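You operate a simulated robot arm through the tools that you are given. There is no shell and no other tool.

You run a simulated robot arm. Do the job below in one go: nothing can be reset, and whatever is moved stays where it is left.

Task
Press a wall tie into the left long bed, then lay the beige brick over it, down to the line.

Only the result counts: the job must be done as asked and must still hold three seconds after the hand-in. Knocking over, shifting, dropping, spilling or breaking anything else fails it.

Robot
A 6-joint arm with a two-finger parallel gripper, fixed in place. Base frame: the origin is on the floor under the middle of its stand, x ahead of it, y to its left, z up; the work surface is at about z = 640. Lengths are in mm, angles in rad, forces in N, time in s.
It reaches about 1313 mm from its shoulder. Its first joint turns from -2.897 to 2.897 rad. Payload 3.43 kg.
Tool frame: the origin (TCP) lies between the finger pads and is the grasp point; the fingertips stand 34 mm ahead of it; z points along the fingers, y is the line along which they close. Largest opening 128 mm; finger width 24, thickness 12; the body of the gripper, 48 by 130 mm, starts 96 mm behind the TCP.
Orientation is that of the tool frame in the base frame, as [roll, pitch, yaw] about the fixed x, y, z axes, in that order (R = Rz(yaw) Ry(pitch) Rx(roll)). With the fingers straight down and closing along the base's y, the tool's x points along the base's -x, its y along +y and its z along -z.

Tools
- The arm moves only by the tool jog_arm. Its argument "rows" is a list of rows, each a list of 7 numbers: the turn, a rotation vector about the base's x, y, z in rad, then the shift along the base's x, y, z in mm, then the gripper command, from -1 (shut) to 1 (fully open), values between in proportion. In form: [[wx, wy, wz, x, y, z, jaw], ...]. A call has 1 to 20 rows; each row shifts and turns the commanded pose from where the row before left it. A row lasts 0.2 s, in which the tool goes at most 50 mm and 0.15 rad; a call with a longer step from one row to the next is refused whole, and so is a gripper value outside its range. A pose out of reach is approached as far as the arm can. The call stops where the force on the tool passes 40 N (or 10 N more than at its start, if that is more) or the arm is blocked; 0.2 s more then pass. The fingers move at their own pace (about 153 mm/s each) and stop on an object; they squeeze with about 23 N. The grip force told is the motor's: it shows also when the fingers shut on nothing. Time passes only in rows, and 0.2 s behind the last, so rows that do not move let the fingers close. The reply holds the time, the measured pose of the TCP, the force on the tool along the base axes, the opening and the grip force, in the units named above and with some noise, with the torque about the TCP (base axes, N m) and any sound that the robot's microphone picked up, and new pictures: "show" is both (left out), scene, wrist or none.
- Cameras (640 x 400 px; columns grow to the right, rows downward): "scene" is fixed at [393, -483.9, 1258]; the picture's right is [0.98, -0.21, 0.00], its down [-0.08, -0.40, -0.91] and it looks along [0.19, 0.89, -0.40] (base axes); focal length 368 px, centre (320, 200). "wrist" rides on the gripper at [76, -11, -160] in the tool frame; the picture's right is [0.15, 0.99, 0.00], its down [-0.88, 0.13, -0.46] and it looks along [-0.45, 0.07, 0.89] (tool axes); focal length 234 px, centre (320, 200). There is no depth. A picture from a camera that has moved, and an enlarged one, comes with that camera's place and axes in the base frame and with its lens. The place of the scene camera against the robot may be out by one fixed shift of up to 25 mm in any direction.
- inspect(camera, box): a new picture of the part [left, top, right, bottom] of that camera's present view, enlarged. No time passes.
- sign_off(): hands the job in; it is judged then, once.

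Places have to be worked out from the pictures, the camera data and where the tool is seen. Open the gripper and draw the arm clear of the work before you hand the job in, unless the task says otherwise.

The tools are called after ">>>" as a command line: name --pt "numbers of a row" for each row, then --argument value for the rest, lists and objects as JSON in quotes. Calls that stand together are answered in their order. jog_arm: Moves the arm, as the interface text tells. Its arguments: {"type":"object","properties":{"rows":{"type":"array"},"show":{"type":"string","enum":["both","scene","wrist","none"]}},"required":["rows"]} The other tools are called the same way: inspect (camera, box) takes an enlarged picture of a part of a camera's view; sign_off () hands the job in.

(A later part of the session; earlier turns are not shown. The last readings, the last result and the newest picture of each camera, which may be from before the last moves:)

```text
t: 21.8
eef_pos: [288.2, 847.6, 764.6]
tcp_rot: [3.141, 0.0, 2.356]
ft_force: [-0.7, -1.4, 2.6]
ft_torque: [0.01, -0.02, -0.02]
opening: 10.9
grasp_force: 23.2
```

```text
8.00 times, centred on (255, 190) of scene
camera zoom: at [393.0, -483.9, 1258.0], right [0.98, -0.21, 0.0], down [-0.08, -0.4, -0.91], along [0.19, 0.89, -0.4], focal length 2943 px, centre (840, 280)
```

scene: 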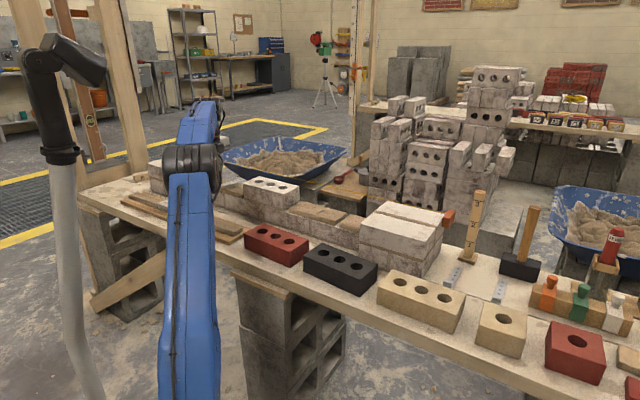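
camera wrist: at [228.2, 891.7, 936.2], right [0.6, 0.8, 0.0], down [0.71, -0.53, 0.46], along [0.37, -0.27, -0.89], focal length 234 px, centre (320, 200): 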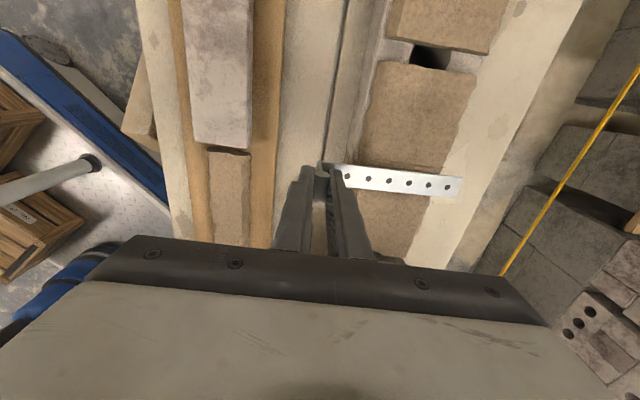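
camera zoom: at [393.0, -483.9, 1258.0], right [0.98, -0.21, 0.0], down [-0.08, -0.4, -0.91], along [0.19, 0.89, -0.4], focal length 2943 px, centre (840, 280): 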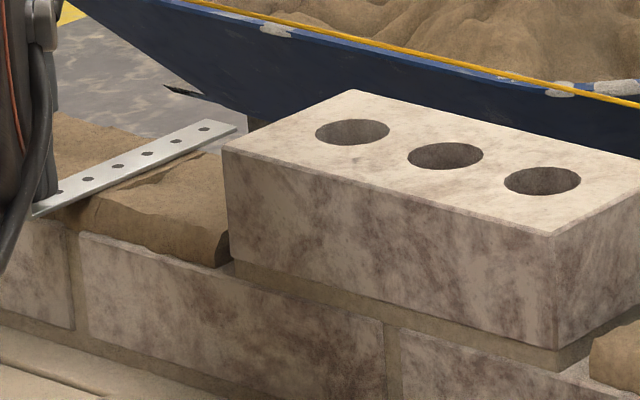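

The tie is now tipping on the bed's front edge rather than sinking, so pressing at the tab isn't the way. I'll go back up to level, open slightly and lift clear, so I can press on the middle of the strip with closed fingertips.

>>> jog_arm --pt "0 0 0 0 0 1.5 -1" --pt "0 0 0 0 0 1.5 -1" --pt "0 0 0 0 0 0 -0.75" --pt "0 0 0 0 0 0 -0.66" --pt "0 0 0 0 0 0 -0.66" --pt "0 0 0 0 0 10 -0.66" --pt "0 0 0 0 0 25 -0.66" --pt "0 0 0 0 0 35 -0.66" --show "wrist"

>>> inspect --camera "wrist" --box '[280, 60, 520, 210]'

>>> inspect --camera "scene" --box '[215, 165, 295, 215]'

```text
t: 23.6
eef_pos: [288.6, 845.8, 838.4]
tcp_rot: [3.141, -0.001, 2.356]
ft_force: [-0.4, 0.3, -0.4]
ft_torque: [0.0, 0.01, 0.02]
opening: 21.7
grasp_force: 0.1
camera wrist: at [227.8, 891.5, 1000.0], right [0.6, 0.8, 0.0], down [0.71, -0.53, 0.46], along [0.37, -0.27, -0.89], focal length 234 px, centre (320, 200)
```

wrist: 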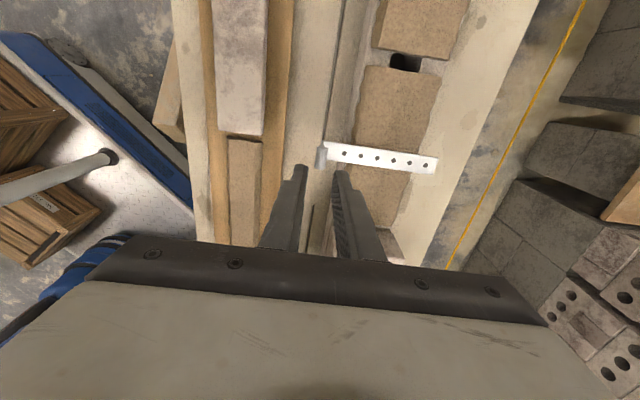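

```text
2.67 times, centred on (400, 135) of wrist
camera zoom: at [227.8, 891.5, 1000.0], right [0.6, 0.8, 0.0], down [0.71, -0.53, 0.46], along [0.37, -0.27, -0.89], focal length 624 px, centre (107, 373)
```

zoom: 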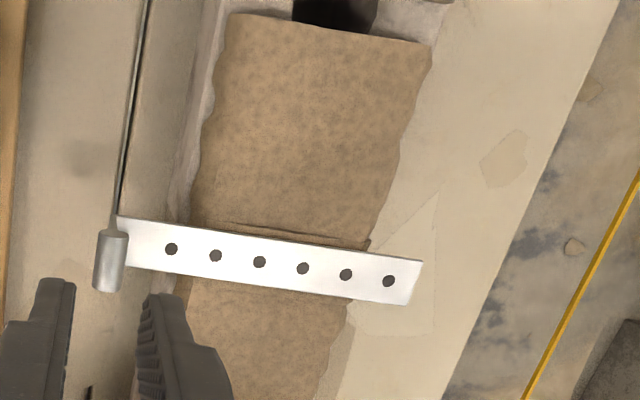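

```text
8.00 times, centred on (255, 190) of scene
camera zoom: at [393.0, -483.9, 1258.0], right [0.98, -0.21, 0.0], down [-0.08, -0.4, -0.91], along [0.19, 0.89, -0.4], focal length 2943 px, centre (840, 280)
```

zoom: 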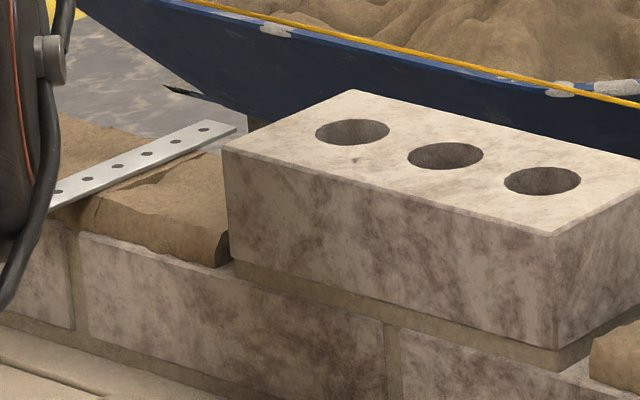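

The tie is lying flat across the bed, centred in its band, with the tab about 26 mm in front of the wall face. I'll move over the strip's middle with the jaws about 40 mm apart, so both fingertips press evenly on it.

>>> jog_arm --pt "0 0 0 26.3 28.7 0 -0.5" --pt "0 0 0 26.3 28.7 0 -0.375" --pt "0 0 0 0 0 -25 -0.375" --pt "0 0 0 0 0 -25 -0.375" --pt "0 0 0 0 0 0 -0.375" --show "both"

>>> inspect --camera "wrist" --box '[240, 80, 400, 180]'

>>> inspect --camera "scene" --box '[215, 155, 295, 205]'

```text
t: 24.8
eef_pos: [333.5, 878.3, 776.9]
tcp_rot: [-3.141, 0.0, 2.355]
ft_force: [-0.4, -0.1, -0.6]
ft_torque: [-0.02, 0.0, -0.01]
opening: 40.1
grasp_force: 0.0
out of reach, approached as far as the arm can: row 1, 2
camera wrist: at [272.7, 923.2, 938.8], right [0.6, 0.8, 0.0], down [0.71, -0.53, 0.46], along [0.37, -0.27, -0.89], focal length 234 px, centre (320, 200)
```

scene: 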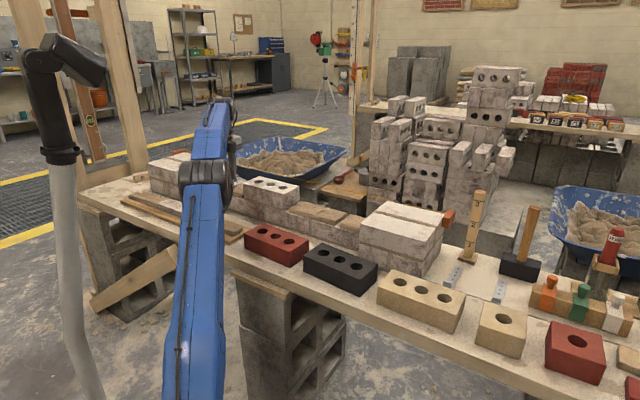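
wrist: 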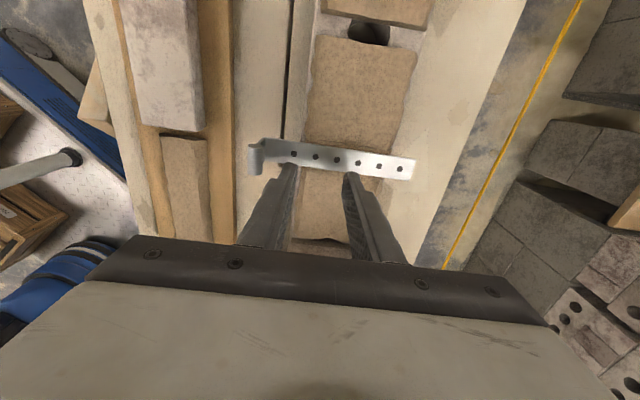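

```text
4.00 times, centred on (320, 130) of wrist
camera zoom: at [272.7, 923.2, 938.8], right [0.6, 0.8, 0.0], down [0.71, -0.53, 0.46], along [0.37, -0.27, -0.89], focal length 937 px, centre (320, 480)
```

zoom: 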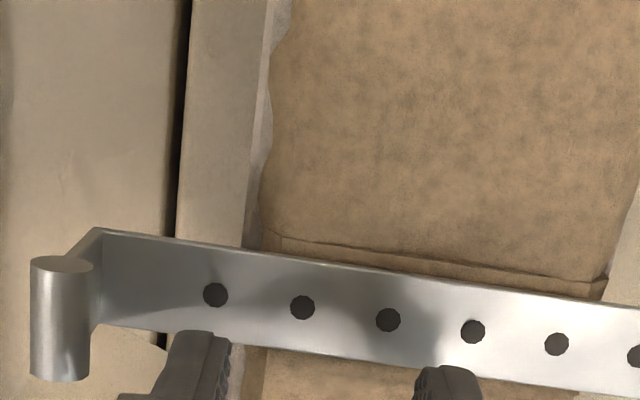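

```text
8.00 times, centred on (255, 180) of scene
camera zoom: at [393.0, -483.9, 1258.0], right [0.98, -0.21, 0.0], down [-0.08, -0.4, -0.91], along [0.19, 0.89, -0.4], focal length 2943 px, centre (840, 360)
```

zoom: 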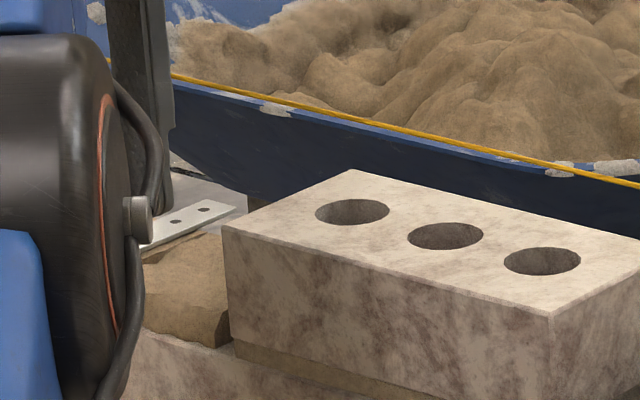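

That move was clipped by reach, so I'm at n = 857, s = 385. Lower down the reach is greater, so I'll drop to just above the strip and then shift over its centre.

>>> jog_arm --pt "0 0 0 0 0 -6 -0.375" --pt "0 0 0 2.8 12.1 0 -0.375" --pt "0 0 0 2.8 12.1 0 -0.375" --pt "0 0 0 0 0 0 -0.375" --show "wrist"

>>> inspect --camera "wrist" --box '[220, 90, 420, 215]'

>>> inspect --camera "scene" --box '[215, 155, 295, 205]'

```text
t: 25.8
eef_pos: [338.9, 901.2, 770.7]
tcp_rot: [-3.142, 0.001, 2.357]
ft_force: [-0.3, 0.0, 0.8]
ft_torque: [0.0, -0.01, 0.04]
opening: 40.2
grasp_force: 0.1
camera wrist: at [277.8, 946.2, 932.7], right [0.6, 0.8, 0.0], down [0.71, -0.53, 0.46], along [0.37, -0.27, -0.89], focal length 234 px, centre (320, 200)
```

wrist: 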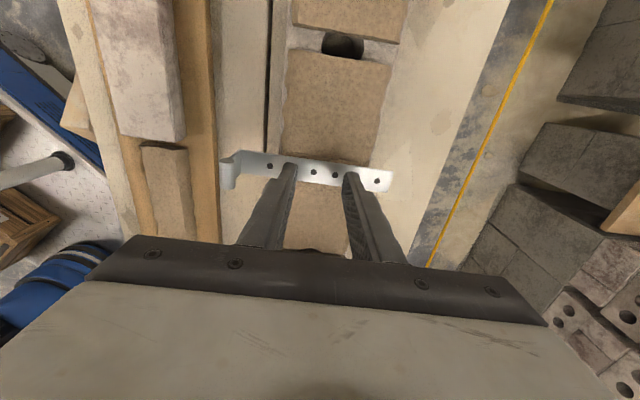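

```text
3.20 times, centred on (320, 152) of wrist
camera zoom: at [277.8, 946.2, 932.7], right [0.6, 0.8, 0.0], down [0.71, -0.53, 0.46], along [0.37, -0.27, -0.89], focal length 749 px, centre (320, 352)
```

zoom: 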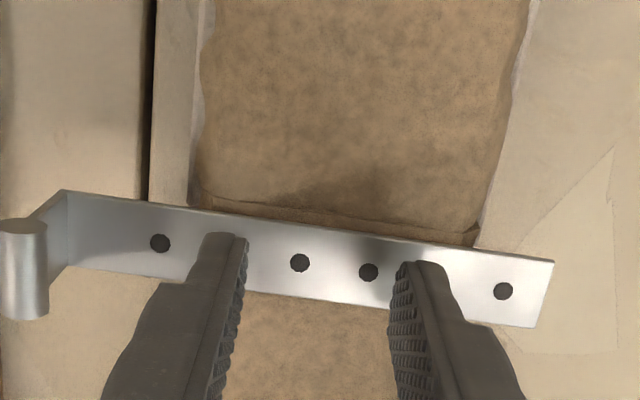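

```text
8.00 times, centred on (255, 180) of scene
camera zoom: at [393.0, -483.9, 1258.0], right [0.98, -0.21, 0.0], down [-0.08, -0.4, -0.91], along [0.19, 0.89, -0.4], focal length 2943 px, centre (840, 360)
```

zoom: 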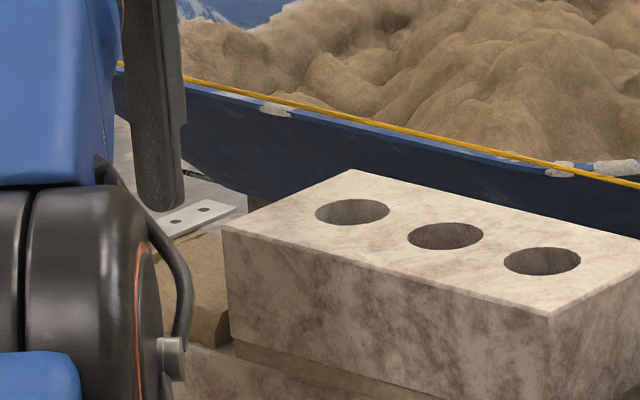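

Both fingertips are over the strip, straddling its middle about 3 mm to the right. I'll trim 3 mm left and press down in 1 mm steps.

>>> jog_arm --pt "0 0 0 -2 2 0 -0.375" --pt "0 0 0 0 0 -2 -0.375" --pt "0 0 0 0 0 -1 -0.375" --pt "0 0 0 0 0 -1 -0.375" --pt "0 0 0 0 0 -1 -0.375" --show "none"

```text
t: 27.0
eef_pos: [338.4, 904.6, 765.8]
tcp_rot: [3.14, 0.0, 2.357]
ft_force: [0.2, 1.2, 0.7]
ft_torque: [0.01, 0.02, -0.05]
opening: 39.6
grasp_force: 0.1
```

No contact yet at TCP z = 765.8 (fingertips at about 732), so I'll continue downward in 1 mm steps.

>>> jog_arm --pt "0 0 0 0 0 -1 -0.375" --pt "0 0 0 0 0 -1 -0.375" --pt "0 0 0 0 0 -1 -0.375" --show "none"

>>> inspect --camera "wrist" --box '[220, 90, 420, 215]'

```text
t: 27.8
eef_pos: [337.1, 903.5, 763.8]
tcp_rot: [3.141, 0.0, 2.355]
ft_force: [-0.2, -0.2, 0.0]
ft_torque: [-0.01, -0.02, -0.03]
opening: 40.2
grasp_force: 0.0
```

```text
3.20 times, centred on (320, 152) of wrist
camera zoom: at [276.7, 948.6, 924.7], right [0.6, 0.8, 0.0], down [0.71, -0.53, 0.46], along [0.37, -0.27, -0.89], focal length 749 px, centre (320, 352)
```

zoom: 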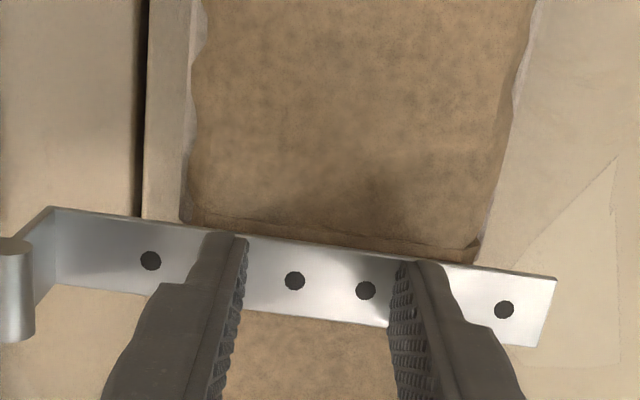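

The fingertips are well centred on the strip now, with still no force at tip height 729.8. I'll keep going down.

>>> jog_arm --pt "0 0 0 0 0 -1 -0.375" --pt "0 0 0 0 0 -1 -0.375" --pt "0 0 0 0 0 -1 -0.375" --show "none"

>>> inspect --camera "wrist" --box '[220, 90, 420, 215]'

```text
t: 28.6
eef_pos: [337.1, 902.6, 761.7]
tcp_rot: [-3.141, 0.001, 2.356]
ft_force: [0.6, -0.1, 4.3]
ft_torque: [-0.01, -0.04, 0.0]
opening: 39.9
grasp_force: 0.0
```

```text
3.20 times, centred on (320, 152) of wrist
camera zoom: at [276.9, 948.2, 922.4], right [0.6, 0.8, 0.0], down [0.71, -0.53, 0.46], along [0.37, -0.27, -0.89], focal length 749 px, centre (320, 352)
```

zoom: 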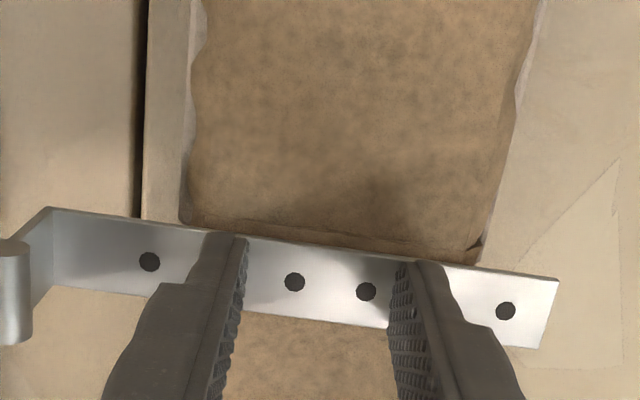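

The fingertips are in contact, with 4.3 N at TCP z = 761.7, so the strip's top is about 727.5. I'll press on 1 mm at a time and watch how the force builds.

>>> jog_arm --pt "0 0 0 0 0 -1 -0.375" --pt "0 0 0 0 0 -1 -0.375" --show "none"

>>> inspect --camera "wrist" --box '[220, 90, 420, 215]'

```text
t: 29.2
eef_pos: [337.1, 903.1, 759.5]
tcp_rot: [-3.14, 0.001, 2.356]
ft_force: [1.4, 0.2, 3.5]
ft_torque: [-0.01, -0.02, 0.04]
opening: 39.8
grasp_force: 0.1
```

```text
3.20 times, centred on (320, 152) of wrist
camera zoom: at [276.8, 948.1, 920.7], right [0.6, 0.8, 0.0], down [0.71, -0.53, 0.46], along [0.37, -0.27, -0.89], focal length 749 px, centre (320, 352)
```

zoom: 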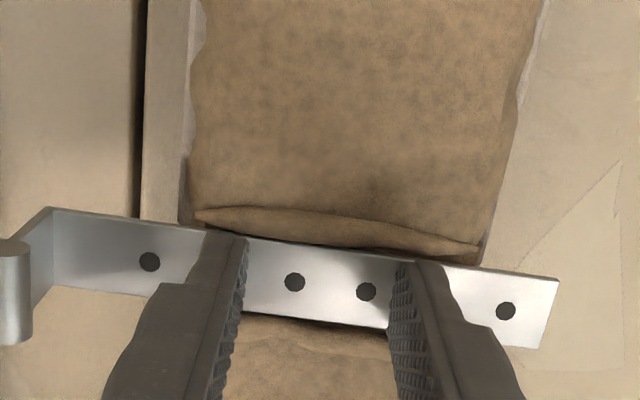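

The mortar is bulging along the strip, so the tie is sinking in at only 3–4 N. I'll keep pressing.

>>> jog_arm --pt "0 0 0 0 0 -1 -0.375" --pt "0 0 0 0 0 -1 -0.375" --show "none"

>>> inspect --camera "wrist" --box '[220, 90, 420, 215]'

>>> inspect --camera "scene" --box '[215, 155, 295, 205]'

```text
t: 29.8
eef_pos: [337.7, 902.7, 757.5]
tcp_rot: [-3.141, 0.0, 2.356]
ft_force: [1.9, 0.1, 4.0]
ft_torque: [-0.02, -0.09, 0.04]
opening: 39.8
grasp_force: 0.0
```

```text
3.20 times, centred on (320, 152) of wrist
camera zoom: at [276.4, 948.2, 918.7], right [0.6, 0.8, 0.0], down [0.71, -0.53, 0.46], along [0.37, -0.27, -0.89], focal length 749 px, centre (320, 352)
```

zoom: 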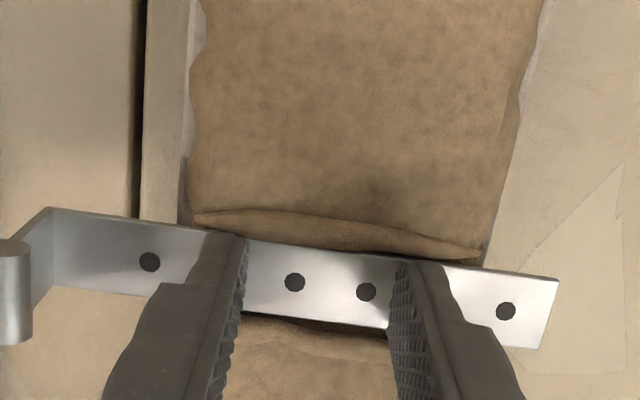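

```text
8.00 times, centred on (255, 180) of scene
camera zoom: at [393.0, -483.9, 1258.0], right [0.98, -0.21, 0.0], down [-0.08, -0.4, -0.91], along [0.19, 0.89, -0.4], focal length 2943 px, centre (840, 360)
```

zoom: 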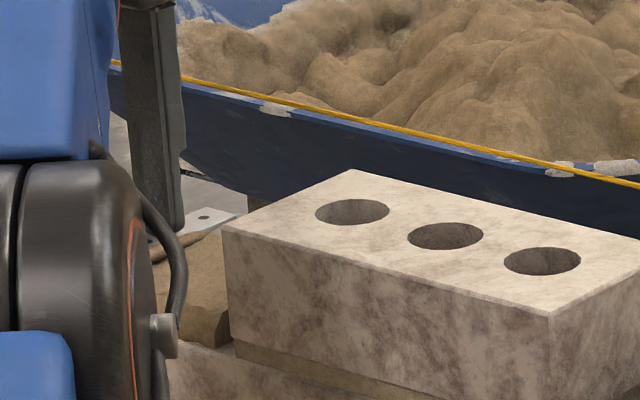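

The tie is sinking evenly at about 4 N. I want the strip near the middle of the final joint, so I'll press another 4 mm.

>>> jog_arm --pt "0 0 0 0 0 -1 -0.375" --pt "0 0 0 0 0 -1 -0.375" --pt "0 0 0 0 0 -1 -0.375" --show "none"

>>> inspect --camera "wrist" --box '[220, 90, 420, 215]'

```text
t: 30.6
eef_pos: [335.8, 902.5, 755.0]
tcp_rot: [3.141, 0.0, 2.356]
ft_force: [1.2, -0.8, 4.9]
ft_torque: [0.0, -0.04, 0.03]
opening: 40.0
grasp_force: 0.2
```

```text
3.20 times, centred on (320, 152) of wrist
camera zoom: at [276.0, 948.0, 915.6], right [0.6, 0.8, 0.0], down [0.71, -0.53, 0.46], along [0.37, -0.27, -0.89], focal length 749 px, centre (320, 352)
```

zoom: 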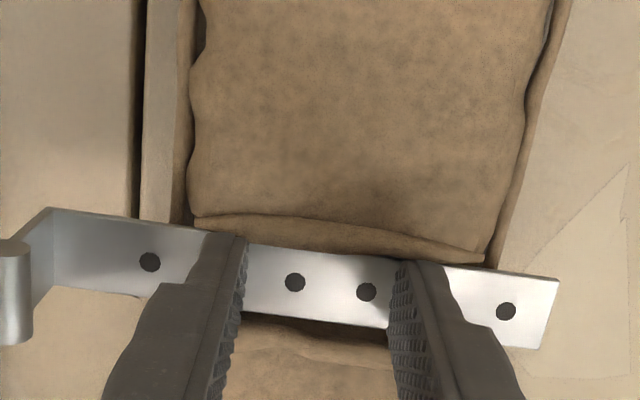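

The force is still low at 4.9 N, but the bed's sides are starting to bulge along its length. I'll stop here, lift off and check the tie.

>>> jog_arm --pt "0 0 0 0 0 5 -0.375" --pt "0 0 0 0 0 10 -0.375" --pt "0 0 0 -5 -25 15 -0.375" --pt "0 0 0 -15 -25 20 -0.375" --pt "0 0 0 -15 -25 20 -0.375" --show "wrist"

>>> inspect --camera "wrist" --box '[300, 40, 540, 190]'

>>> inspect --camera "scene" --box '[215, 165, 295, 215]'

```text
t: 31.8
eef_pos: [299.9, 832.2, 824.2]
tcp_rot: [-3.14, 0.001, 2.356]
ft_force: [0.5, -0.2, -0.7]
ft_torque: [-0.06, 0.03, 0.0]
opening: 40.0
grasp_force: 0.1
camera wrist: at [239.2, 876.3, 985.5], right [0.6, 0.8, 0.0], down [0.71, -0.53, 0.46], along [0.37, -0.27, -0.89], focal length 234 px, centre (320, 200)
```

wrist: 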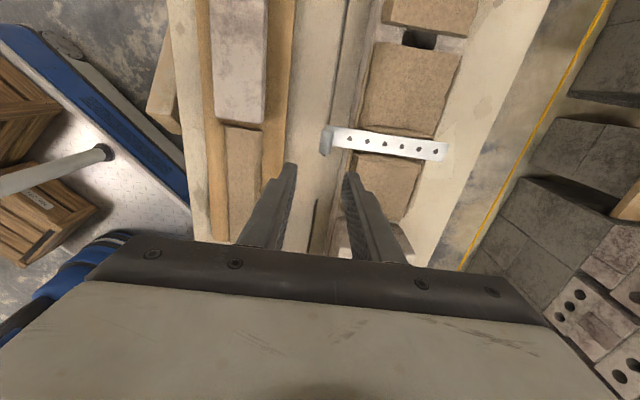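

```text
2.67 times, centred on (420, 115) of wrist
camera zoom: at [239.2, 876.3, 985.5], right [0.6, 0.8, 0.0], down [0.71, -0.53, 0.46], along [0.37, -0.27, -0.89], focal length 624 px, centre (53, 427)
```

zoom: 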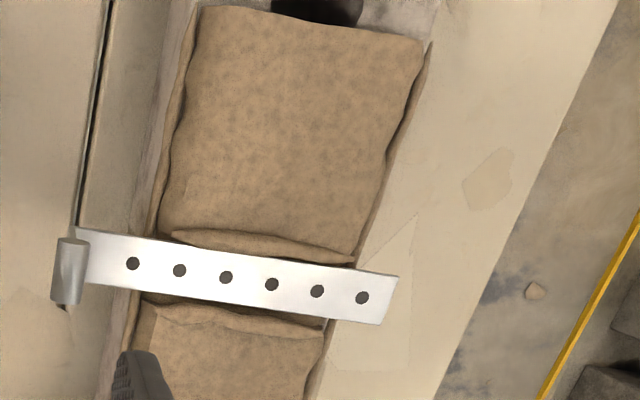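

```text
8.00 times, centred on (255, 190) of scene
camera zoom: at [393.0, -483.9, 1258.0], right [0.98, -0.21, 0.0], down [-0.08, -0.4, -0.91], along [0.19, 0.89, -0.4], focal length 2943 px, centre (840, 280)
```

zoom: 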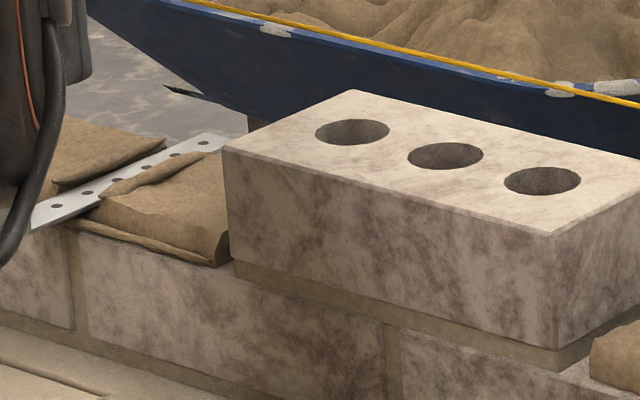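

The tie is embedded level, with mortar squeezed up on both sides of it. Now I'll go back along the front of the wall to above the beige three-hole brick, near (798, 169).

>>> jog_arm --pt "0 0 0 20 -30 15 0" --pt "0 0 0 27.7 -36.8 10 0.5" --pt "0 0 0 27.7 -36.8 0 1" --pt "0 0 0 27.7 -36.8 0 1" --pt "0 0 0 27.7 -36.8 0 1" --pt "0 0 0 27.7 -36.8 0 1" --pt "0 0 0 27.7 -36.8 0 1" --pt "0 0 0 27.7 -36.8 0 1" --pt "0 0 0 27.7 -36.8 0 1" --pt "0 0 0 27.7 -36.8 0 1" --pt "0 0 0 27.7 -36.8 0 1" --pt "0 0 0 27.7 -36.8 0 1" --pt "0 0 0 27.7 -36.8 0 1" --pt "0 0 0 27.7 -36.8 0 1" --pt "0 0 0 27.7 -36.8 0 1" --pt "0 0 0 27.7 -36.8 0 1" --pt "0 0 0 27.7 -36.8 0 1" --pt "0 0 0 27.7 -36.8 0 1" --pt "0 0 0 0 0 0 1" --show "both"

>>> inspect --camera "wrist" --box '[220, 60, 420, 185]'

>>> inspect --camera "scene" --box '[200, 165, 300, 227]'

```text
t: 35.8
eef_pos: [792.8, 172.1, 850.8]
tcp_rot: [3.141, -0.001, 2.355]
ft_force: [-0.6, -0.1, 0.0]
ft_torque: [-0.01, -0.01, 0.0]
opening: 128.0
grasp_force: 0.0
camera wrist: at [732.1, 217.4, 1011.9], right [0.6, 0.8, 0.0], down [0.71, -0.53, 0.46], along [0.37, -0.27, -0.89], focal length 234 px, centre (320, 200)
```

scene: 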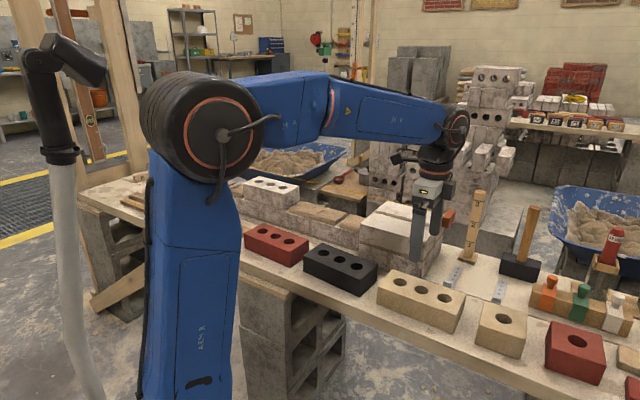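
wrist: 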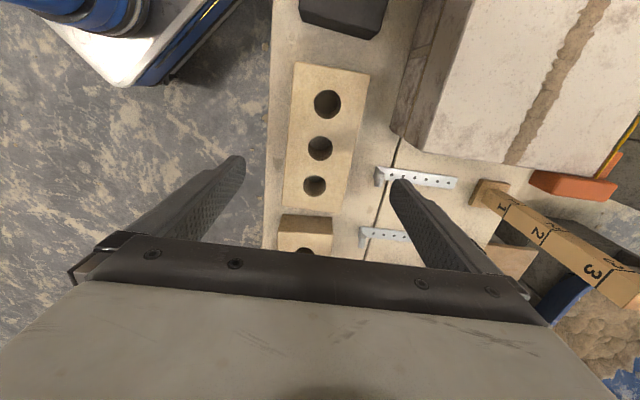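

```text
3.20 times, centred on (320, 122) of wrist
camera zoom: at [732.1, 217.4, 1011.9], right [0.6, 0.8, 0.0], down [0.71, -0.53, 0.46], along [0.37, -0.27, -0.89], focal length 749 px, centre (320, 448)
```

zoom: 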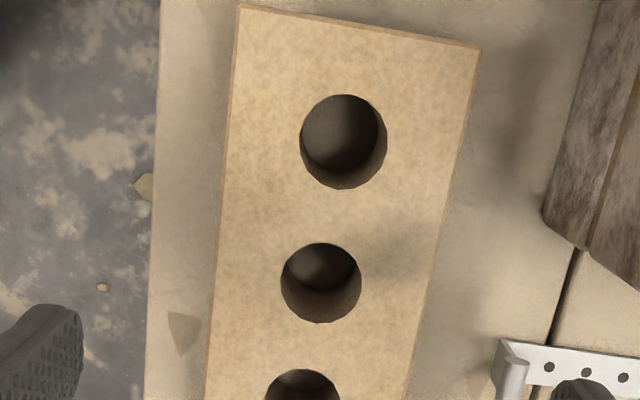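

```text
6.40 times, centred on (250, 196) of scene
camera zoom: at [393.0, -483.9, 1258.0], right [0.98, -0.21, 0.0], down [-0.08, -0.4, -0.91], along [0.19, 0.89, -0.4], focal length 2355 px, centre (768, 226)
```

zoom: 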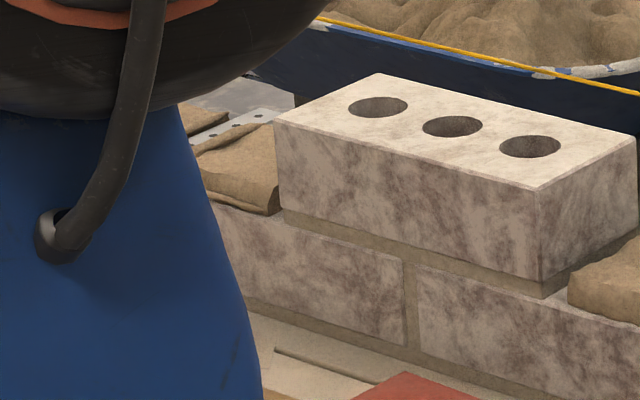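

The beige brick's centre measures (798.3, 169.2). Its top is at z of about 697, it is about 90 mm wide, and it lies parallel to the wall. I'll centre over it and go down with the jaws fully open.

>>> jog_arm --pt "0 0 0 5.5 -3 -20 1" --pt "0 0 0 0 0 -35 1" --pt "0 0 0 0 0 -35 1" --pt "0 0 0 0 0 -35 1" --pt "0 0 0 0 0 -20 1" --pt "0 0 0 0 0 0 1" --show "both"

>>> inspect --camera "wrist" --box '[180, 60, 460, 235]'

>>> inspect --camera "scene" --box '[360, 230, 480, 305]'

```text
t: 37.2
eef_pos: [794.3, 171.7, 703.7]
tcp_rot: [-3.14, 0.0, 2.356]
ft_force: [0.2, 0.2, 0.0]
ft_torque: [0.02, 0.0, 0.03]
opening: 128.0
grasp_force: 0.1
camera wrist: at [735.0, 216.2, 864.0], right [0.6, 0.8, 0.0], down [0.71, -0.53, 0.46], along [0.37, -0.27, -0.89], focal length 234 px, centre (320, 200)
```

scene: 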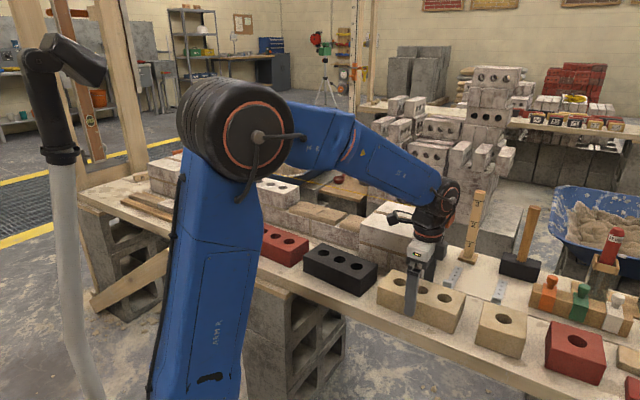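
wrist: 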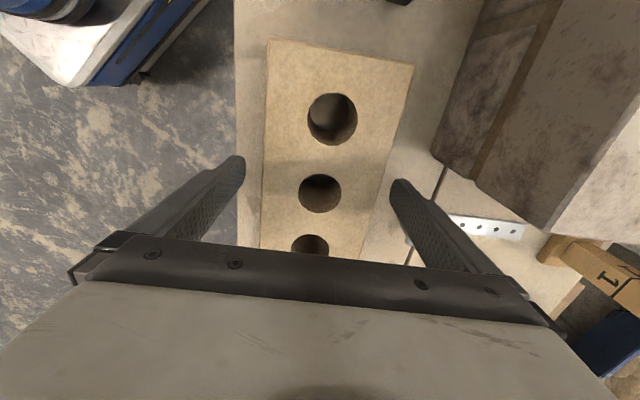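

```text
2.29 times, centred on (320, 148) of wrist
camera zoom: at [735.0, 216.2, 864.0], right [0.6, 0.8, 0.0], down [0.71, -0.53, 0.46], along [0.37, -0.27, -0.89], focal length 535 px, centre (320, 320)
```

zoom: 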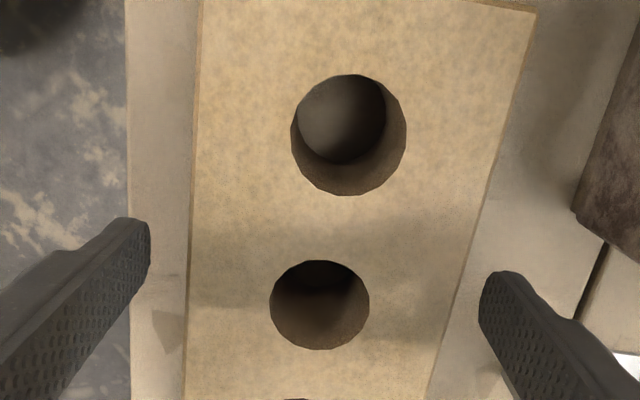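

```text
5.33 times, centred on (420, 268) of scene
camera zoom: at [393.0, -483.9, 1258.0], right [0.98, -0.21, 0.0], down [-0.08, -0.4, -0.91], along [0.19, 0.89, -0.4], focal length 1962 px, centre (-213, -160)
```

zoom: 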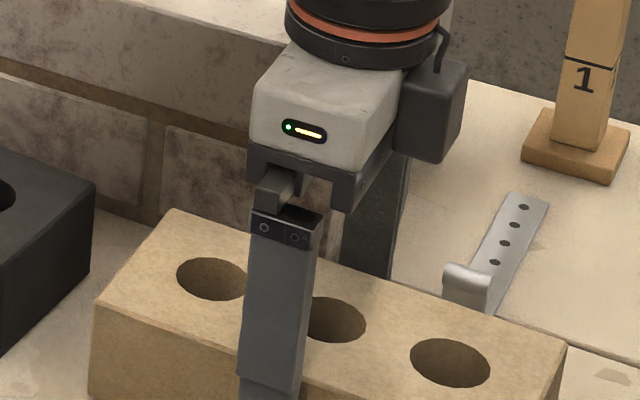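

The fingers straddle the brick evenly. I'll trim 2 mm along its length, go down to TCP z of about 680 with the tips just above the bench, and close.

>>> jog_arm --pt "0 0 0 1.6 -1.6 -12 1" --pt "0 0 0 0 0 -11.5 1" --pt "0 0 0 0 0 0 0.5" --pt "0 0 0 0 0 0 0" --pt "0 0 0 0 0 0 -1" --pt "0 0 0 0 0 0 -1" --pt "0 0 0 0 0 0 -1" --show "wrist"

>>> inspect --camera "wrist" --box '[180, 60, 460, 235]'

```text
t: 38.8
eef_pos: [797.7, 169.9, 678.8]
tcp_rot: [-3.141, -0.001, 2.356]
ft_force: [3.7, 2.7, 0.3]
ft_torque: [0.36, -0.46, -0.35]
opening: 92.2
grasp_force: 22.7
camera wrist: at [737.2, 213.9, 840.6], right [0.6, 0.8, 0.0], down [0.71, -0.53, 0.46], along [0.37, -0.27, -0.89], focal length 234 px, centre (320, 200)
```

wrist: 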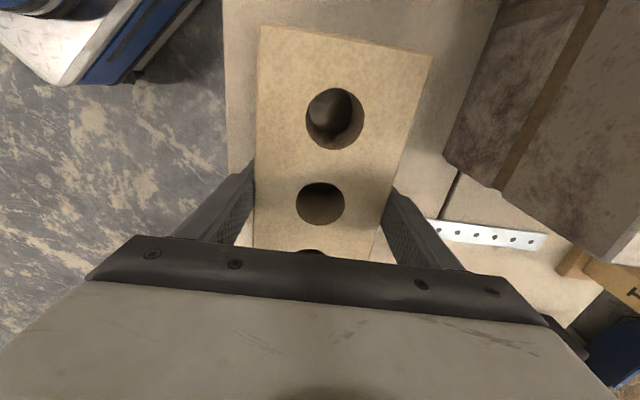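

```text
2.29 times, centred on (320, 148) of wrist
camera zoom: at [737.2, 213.9, 840.6], right [0.6, 0.8, 0.0], down [0.71, -0.53, 0.46], along [0.37, -0.27, -0.89], focal length 535 px, centre (320, 320)
```

zoom: 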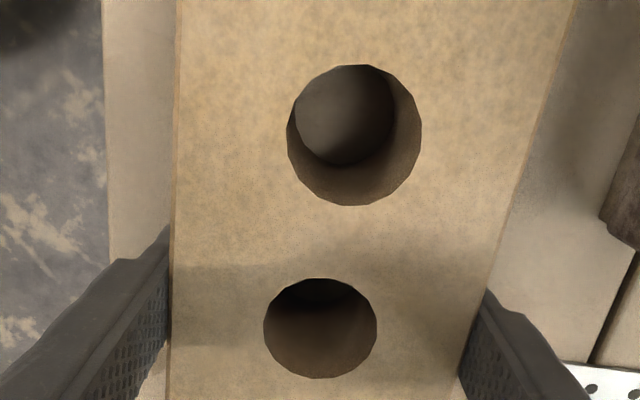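

The brick is gripped: opening 92.2 mm, 22.7 N. I'll lift slowly and check for slip.

>>> jog_arm --pt "0 0 0 0 0 4 -1" --pt "0 0 0 0 0 8 -1" --pt "0 0 0 0 0 12 -1" --pt "0 0 0 0 0 16 -1" --pt "0 0 0 0 0 0 -1" --show "both"

>>> inspect --camera "scene" --box '[360, 220, 500, 308]'

```text
t: 40.0
eef_pos: [798.1, 168.6, 720.1]
tcp_rot: [-3.141, 0.001, 2.355]
ft_force: [1.4, 0.8, -16.1]
ft_torque: [-0.01, 0.01, 0.01]
opening: 91.8
grasp_force: 22.9
camera wrist: at [738.5, 214.0, 881.5], right [0.6, 0.8, 0.0], down [0.72, -0.53, 0.46], along [0.36, -0.27, -0.89], focal length 234 px, centre (320, 200)
```

scene: 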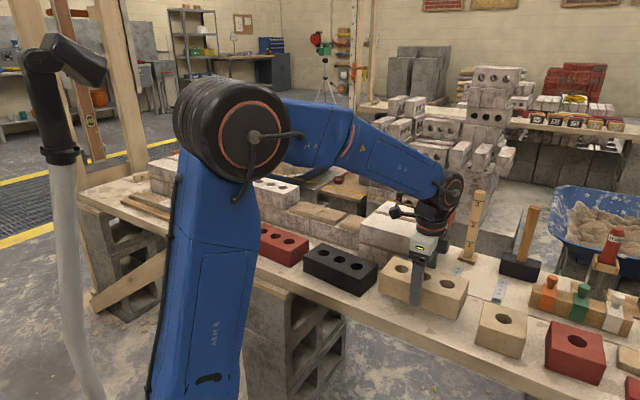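
wrist: 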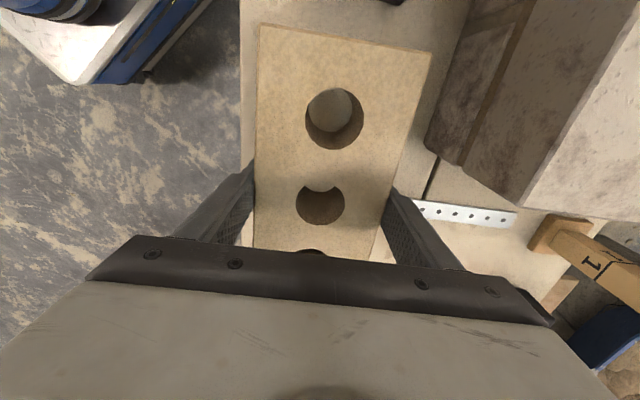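

```text
4.55 times, centred on (430, 264) of scene
camera zoom: at [393.0, -483.9, 1258.0], right [0.98, -0.21, 0.0], down [-0.08, -0.4, -0.91], along [0.19, 0.89, -0.4], focal length 1672 px, centre (-180, -91)
```

zoom: 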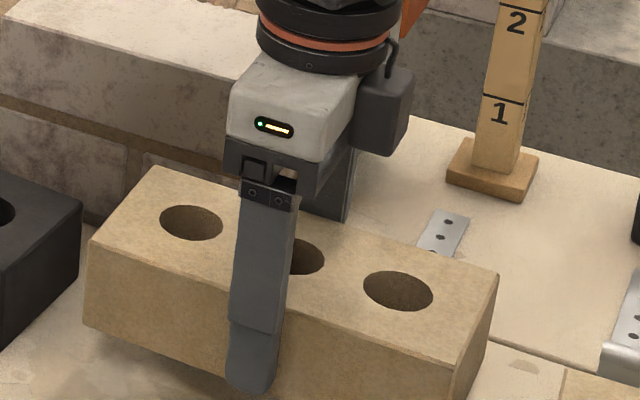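

The brick lifts cleanly at 16 N with no slip and stays level. I'll raise it and carry it gently along the front of the wall.

>>> jog_arm --pt "0 0 0 0 0 15 -1" --pt "0 0 0 0 0 25 -1" --pt "0 0 0 0 0 30 -1" --pt "0 0 0 -3.2 3.8 25 -1" --pt "0 0 0 -9.7 11.4 0 -1" --pt "0 0 0 -18.2 21.3 0 -1" --pt "0 0 0 -24.7 28.9 0 -1" --pt "0 0 0 -27.3 31.9 0 -1" --pt "0 0 0 -27.3 31.9 0 -1" --pt "0 0 0 -27.3 31.9 0 -1" --pt "0 0 0 -27.3 31.9 0 -1" --pt "0 0 0 -27.3 31.9 0 -1" --pt "0 0 0 -27.3 31.9 0 -1" --pt "0 0 0 -27.3 31.9 0 -1" --pt "0 0 0 -27.3 31.9 0 -1" --pt "0 0 0 -27.3 31.9 0 -1" --pt "0 0 0 -24.7 28.9 0 -1" --pt "0 0 0 -18.2 21.3 0 -1" --pt "0 0 0 -9.7 11.4 0 -1" --show "both"

```text
t: 44.0
eef_pos: [446.7, 581.2, 815.9]
tcp_rot: [-3.141, 0.0, 2.357]
ft_force: [0.4, 0.2, -16.1]
ft_torque: [-0.02, 0.02, -0.01]
opening: 92.1
grasp_force: 22.6
camera wrist: at [385.5, 626.9, 977.1], right [0.6, 0.8, 0.0], down [0.71, -0.53, 0.46], along [0.37, -0.27, -0.89], focal length 234 px, centre (320, 200)
```

scene: 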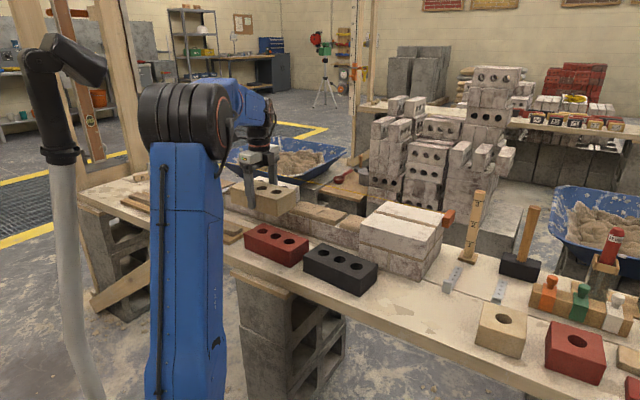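
wrist: 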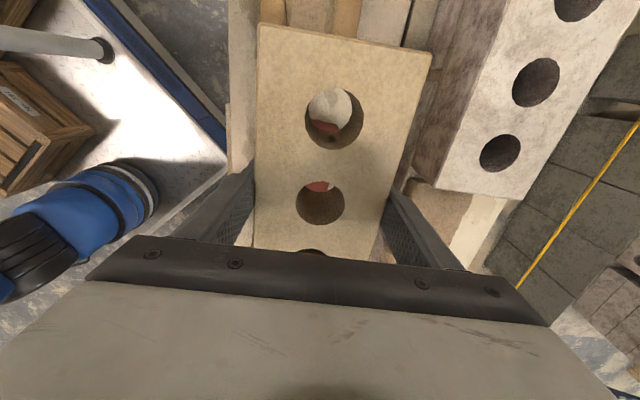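

The brick is steady and level. I'll finish the carry to a point in front of the left bed.

>>> jog_arm --pt "0 0 0 -9.8 11.4 0 -1" --pt "0 0 0 -18.2 21.3 0 -1" --pt "0 0 0 -24.7 28.8 0 -1" --pt "0 0 0 -27.3 31.9 0 -1" --pt "0 0 0 -27.3 31.9 0 -1" --pt "0 0 0 -27.3 31.9 0 -1" --pt "0 0 0 -24.7 28.8 0 -1" --pt "0 0 0 -18.2 21.3 0 -1" --pt "0 0 0 -13 15.2 0 -1" --pt "0 0 0 -6.5 7.6 0 -1" --pt "0 0 0 0 0 0 -1" --show "both"

>>> inspect --camera "wrist" --box '[220, 0, 460, 150]'

>>> inspect --camera "scene" --box '[160, 140, 300, 228]'

```text
t: 46.4
eef_pos: [247.7, 812.1, 815.3]
tcp_rot: [-3.141, -0.001, 2.357]
ft_force: [-0.4, 0.4, -17.2]
ft_torque: [0.01, 0.02, 0.0]
opening: 92.0
grasp_force: 23.0
camera wrist: at [187.7, 857.4, 976.3], right [0.6, 0.8, 0.0], down [0.71, -0.53, 0.46], along [0.37, -0.27, -0.89], focal length 234 px, centre (320, 200)
```

scene: 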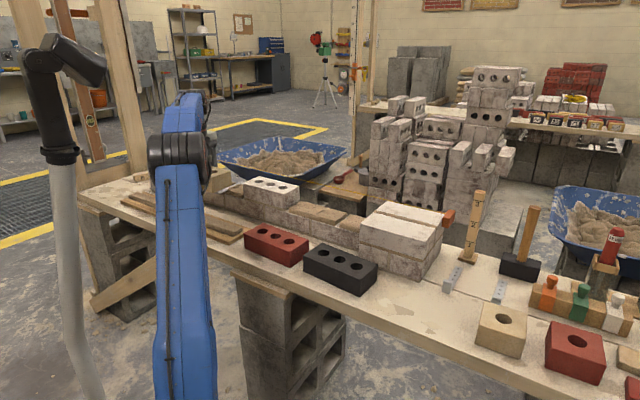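
wrist: 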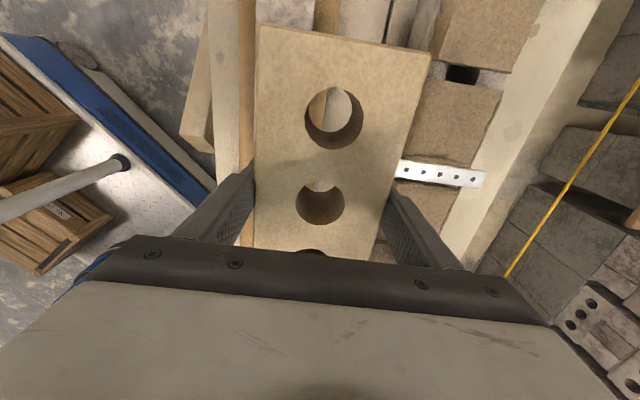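

```text
2.67 times, centred on (340, 75) of wrist
camera zoom: at [187.7, 857.4, 976.3], right [0.6, 0.8, 0.0], down [0.71, -0.53, 0.46], along [0.37, -0.27, -0.89], focal length 624 px, centre (267, 533)
```

zoom: 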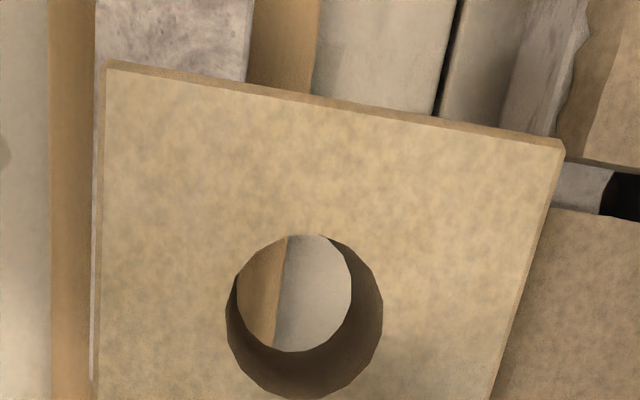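

```text
4.55 times, centred on (230, 184) of scene
camera zoom: at [393.0, -483.9, 1258.0], right [0.98, -0.21, 0.0], down [-0.08, -0.4, -0.91], along [0.19, 0.89, -0.4], focal length 1672 px, centre (729, 273)
```

zoom: 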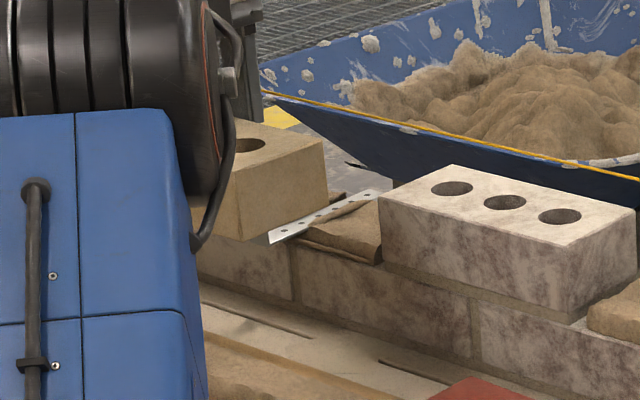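

The brick is aligned with the slot (s about 398, expected gap to the white brick about 10 mm). I'll move it back over the wall, passing above the tie's tab, keeping to the arm's reach limit.

>>> jog_arm --pt "0 0 0 10.6 10.6 -1 -1" --pt "0 0 0 17.7 17.7 -1 -1" --pt "0 0 0 19.8 19.8 -1 -1" --pt "0 0 0 15.6 15.6 0 -1" --pt "0 0 0 10.6 10.6 0 -1" --pt "0 0 0 0 0 0 -1" --show "both"

>>> inspect --camera "wrist" --box '[160, 0, 480, 200]'

>>> inspect --camera "scene" --box '[190, 140, 310, 215]'

```text
t: 47.8
eef_pos: [321.9, 886.1, 811.5]
tcp_rot: [-3.14, 0.0, 2.355]
ft_force: [0.2, -0.4, -18.0]
ft_torque: [0.04, 0.02, -0.01]
opening: 91.8
grasp_force: 22.7
camera wrist: at [262.0, 932.1, 972.0], right [0.6, 0.8, 0.0], down [0.71, -0.53, 0.46], along [0.37, -0.27, -0.89], focal length 234 px, centre (320, 200)
```

scene: 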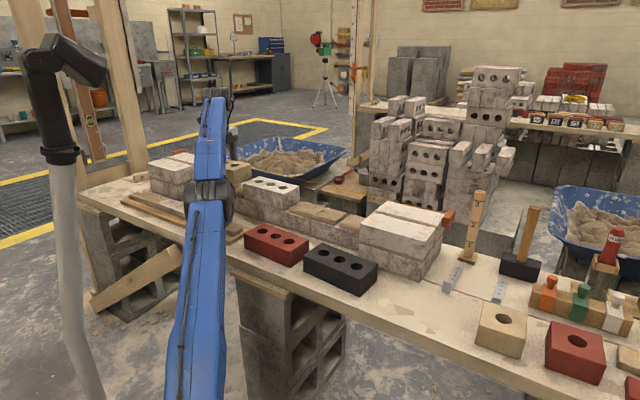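
wrist: 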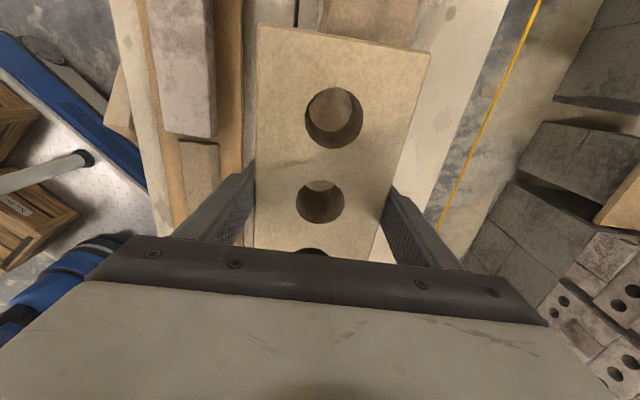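

```text
2.00 times, centred on (320, 100) of wrist
camera zoom: at [262.0, 932.1, 972.0], right [0.6, 0.8, 0.0], down [0.71, -0.53, 0.46], along [0.37, -0.27, -0.89], focal length 468 px, centre (320, 400)
```

zoom: 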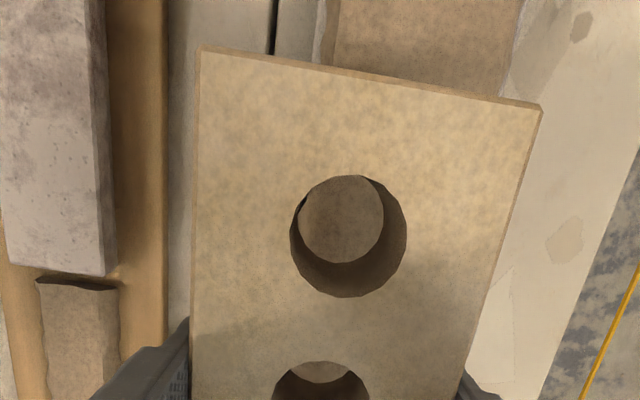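

```text
5.33 times, centred on (250, 178) of scene
camera zoom: at [393.0, -483.9, 1258.0], right [0.98, -0.21, 0.0], down [-0.08, -0.4, -0.91], along [0.19, 0.89, -0.4], focal length 1962 px, centre (693, 320)
```

zoom: 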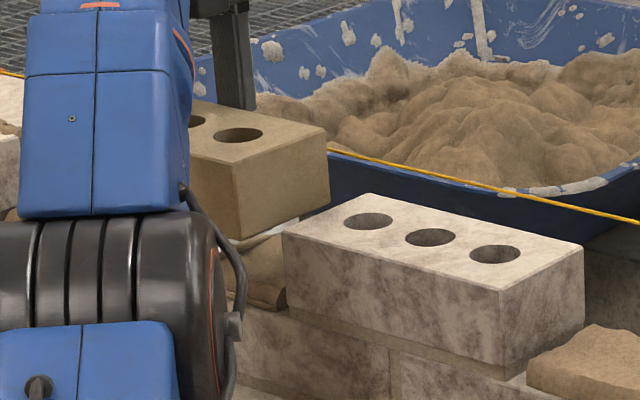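

The brick is over the bed and clear of the tab. I'll go down and outward together along the reach limit to just above the mortar.

>>> jog_arm --pt "0 0 0 3.5 3.5 -8 -1" --pt "0 0 0 4.2 4.2 -8 -1" --pt "0 0 0 4.2 4.2 -8 -1" --pt "0 0 0 2.1 2.1 -6 -1" --pt "0 0 0 2.1 2.1 -5 -1" --pt "0 0 0 0 0 0 -1" --show "both"

>>> inspect --camera "wrist" --box '[160, 0, 480, 200]'

>>> inspect --camera "scene" --box '[210, 150, 306, 210]'

```text
t: 49.2
eef_pos: [339.9, 901.2, 775.1]
tcp_rot: [-3.141, -0.001, 2.356]
ft_force: [0.5, -0.1, -16.3]
ft_torque: [-0.01, 0.02, -0.02]
opening: 91.8
grasp_force: 23.4
out of reach, approached as far as the arm can: row 4
camera wrist: at [278.4, 946.5, 936.1], right [0.6, 0.8, 0.0], down [0.71, -0.53, 0.46], along [0.37, -0.27, -0.89], focal length 234 px, centre (320, 200)
```

scene: 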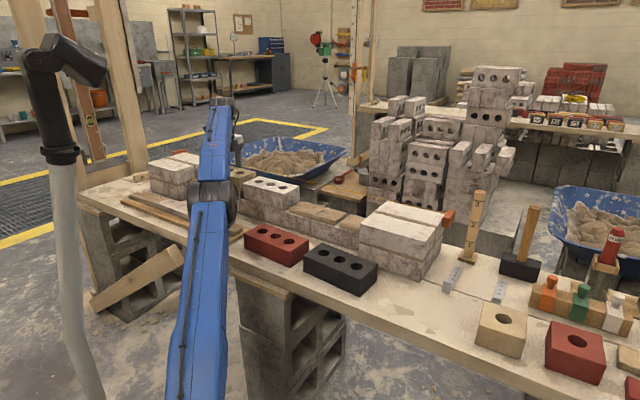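
wrist: 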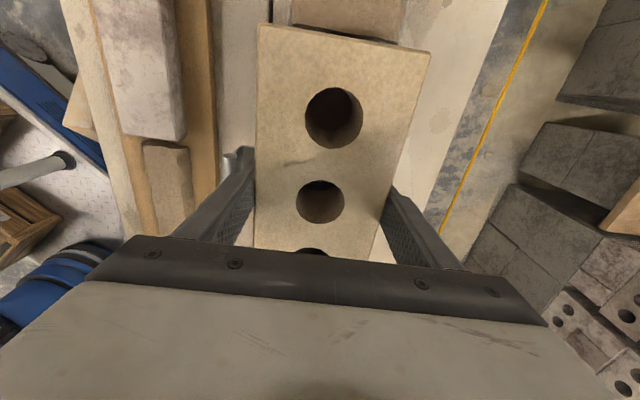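

```text
2.00 times, centred on (320, 100) of wrist
camera zoom: at [278.4, 946.5, 936.1], right [0.6, 0.8, 0.0], down [0.71, -0.53, 0.46], along [0.37, -0.27, -0.89], focal length 468 px, centre (320, 400)
```

zoom: 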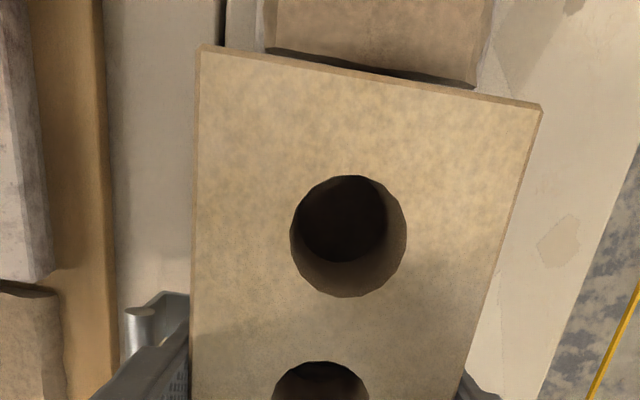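

```text
6.67 times, centred on (258, 180) of scene
camera zoom: at [393.0, -483.9, 1258.0], right [0.98, -0.21, 0.0], down [-0.08, -0.4, -0.91], along [0.19, 0.89, -0.4], focal length 2453 px, centre (733, 333)
```

zoom: 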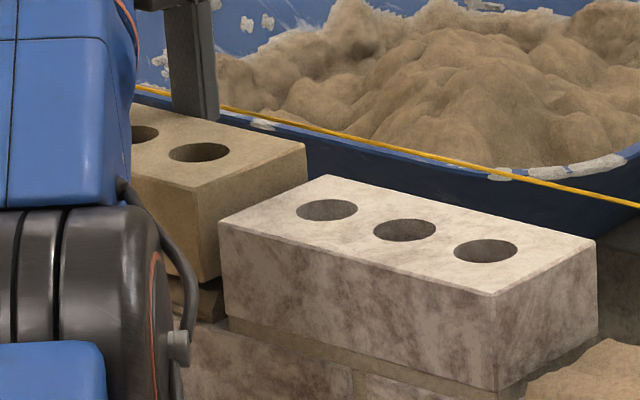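

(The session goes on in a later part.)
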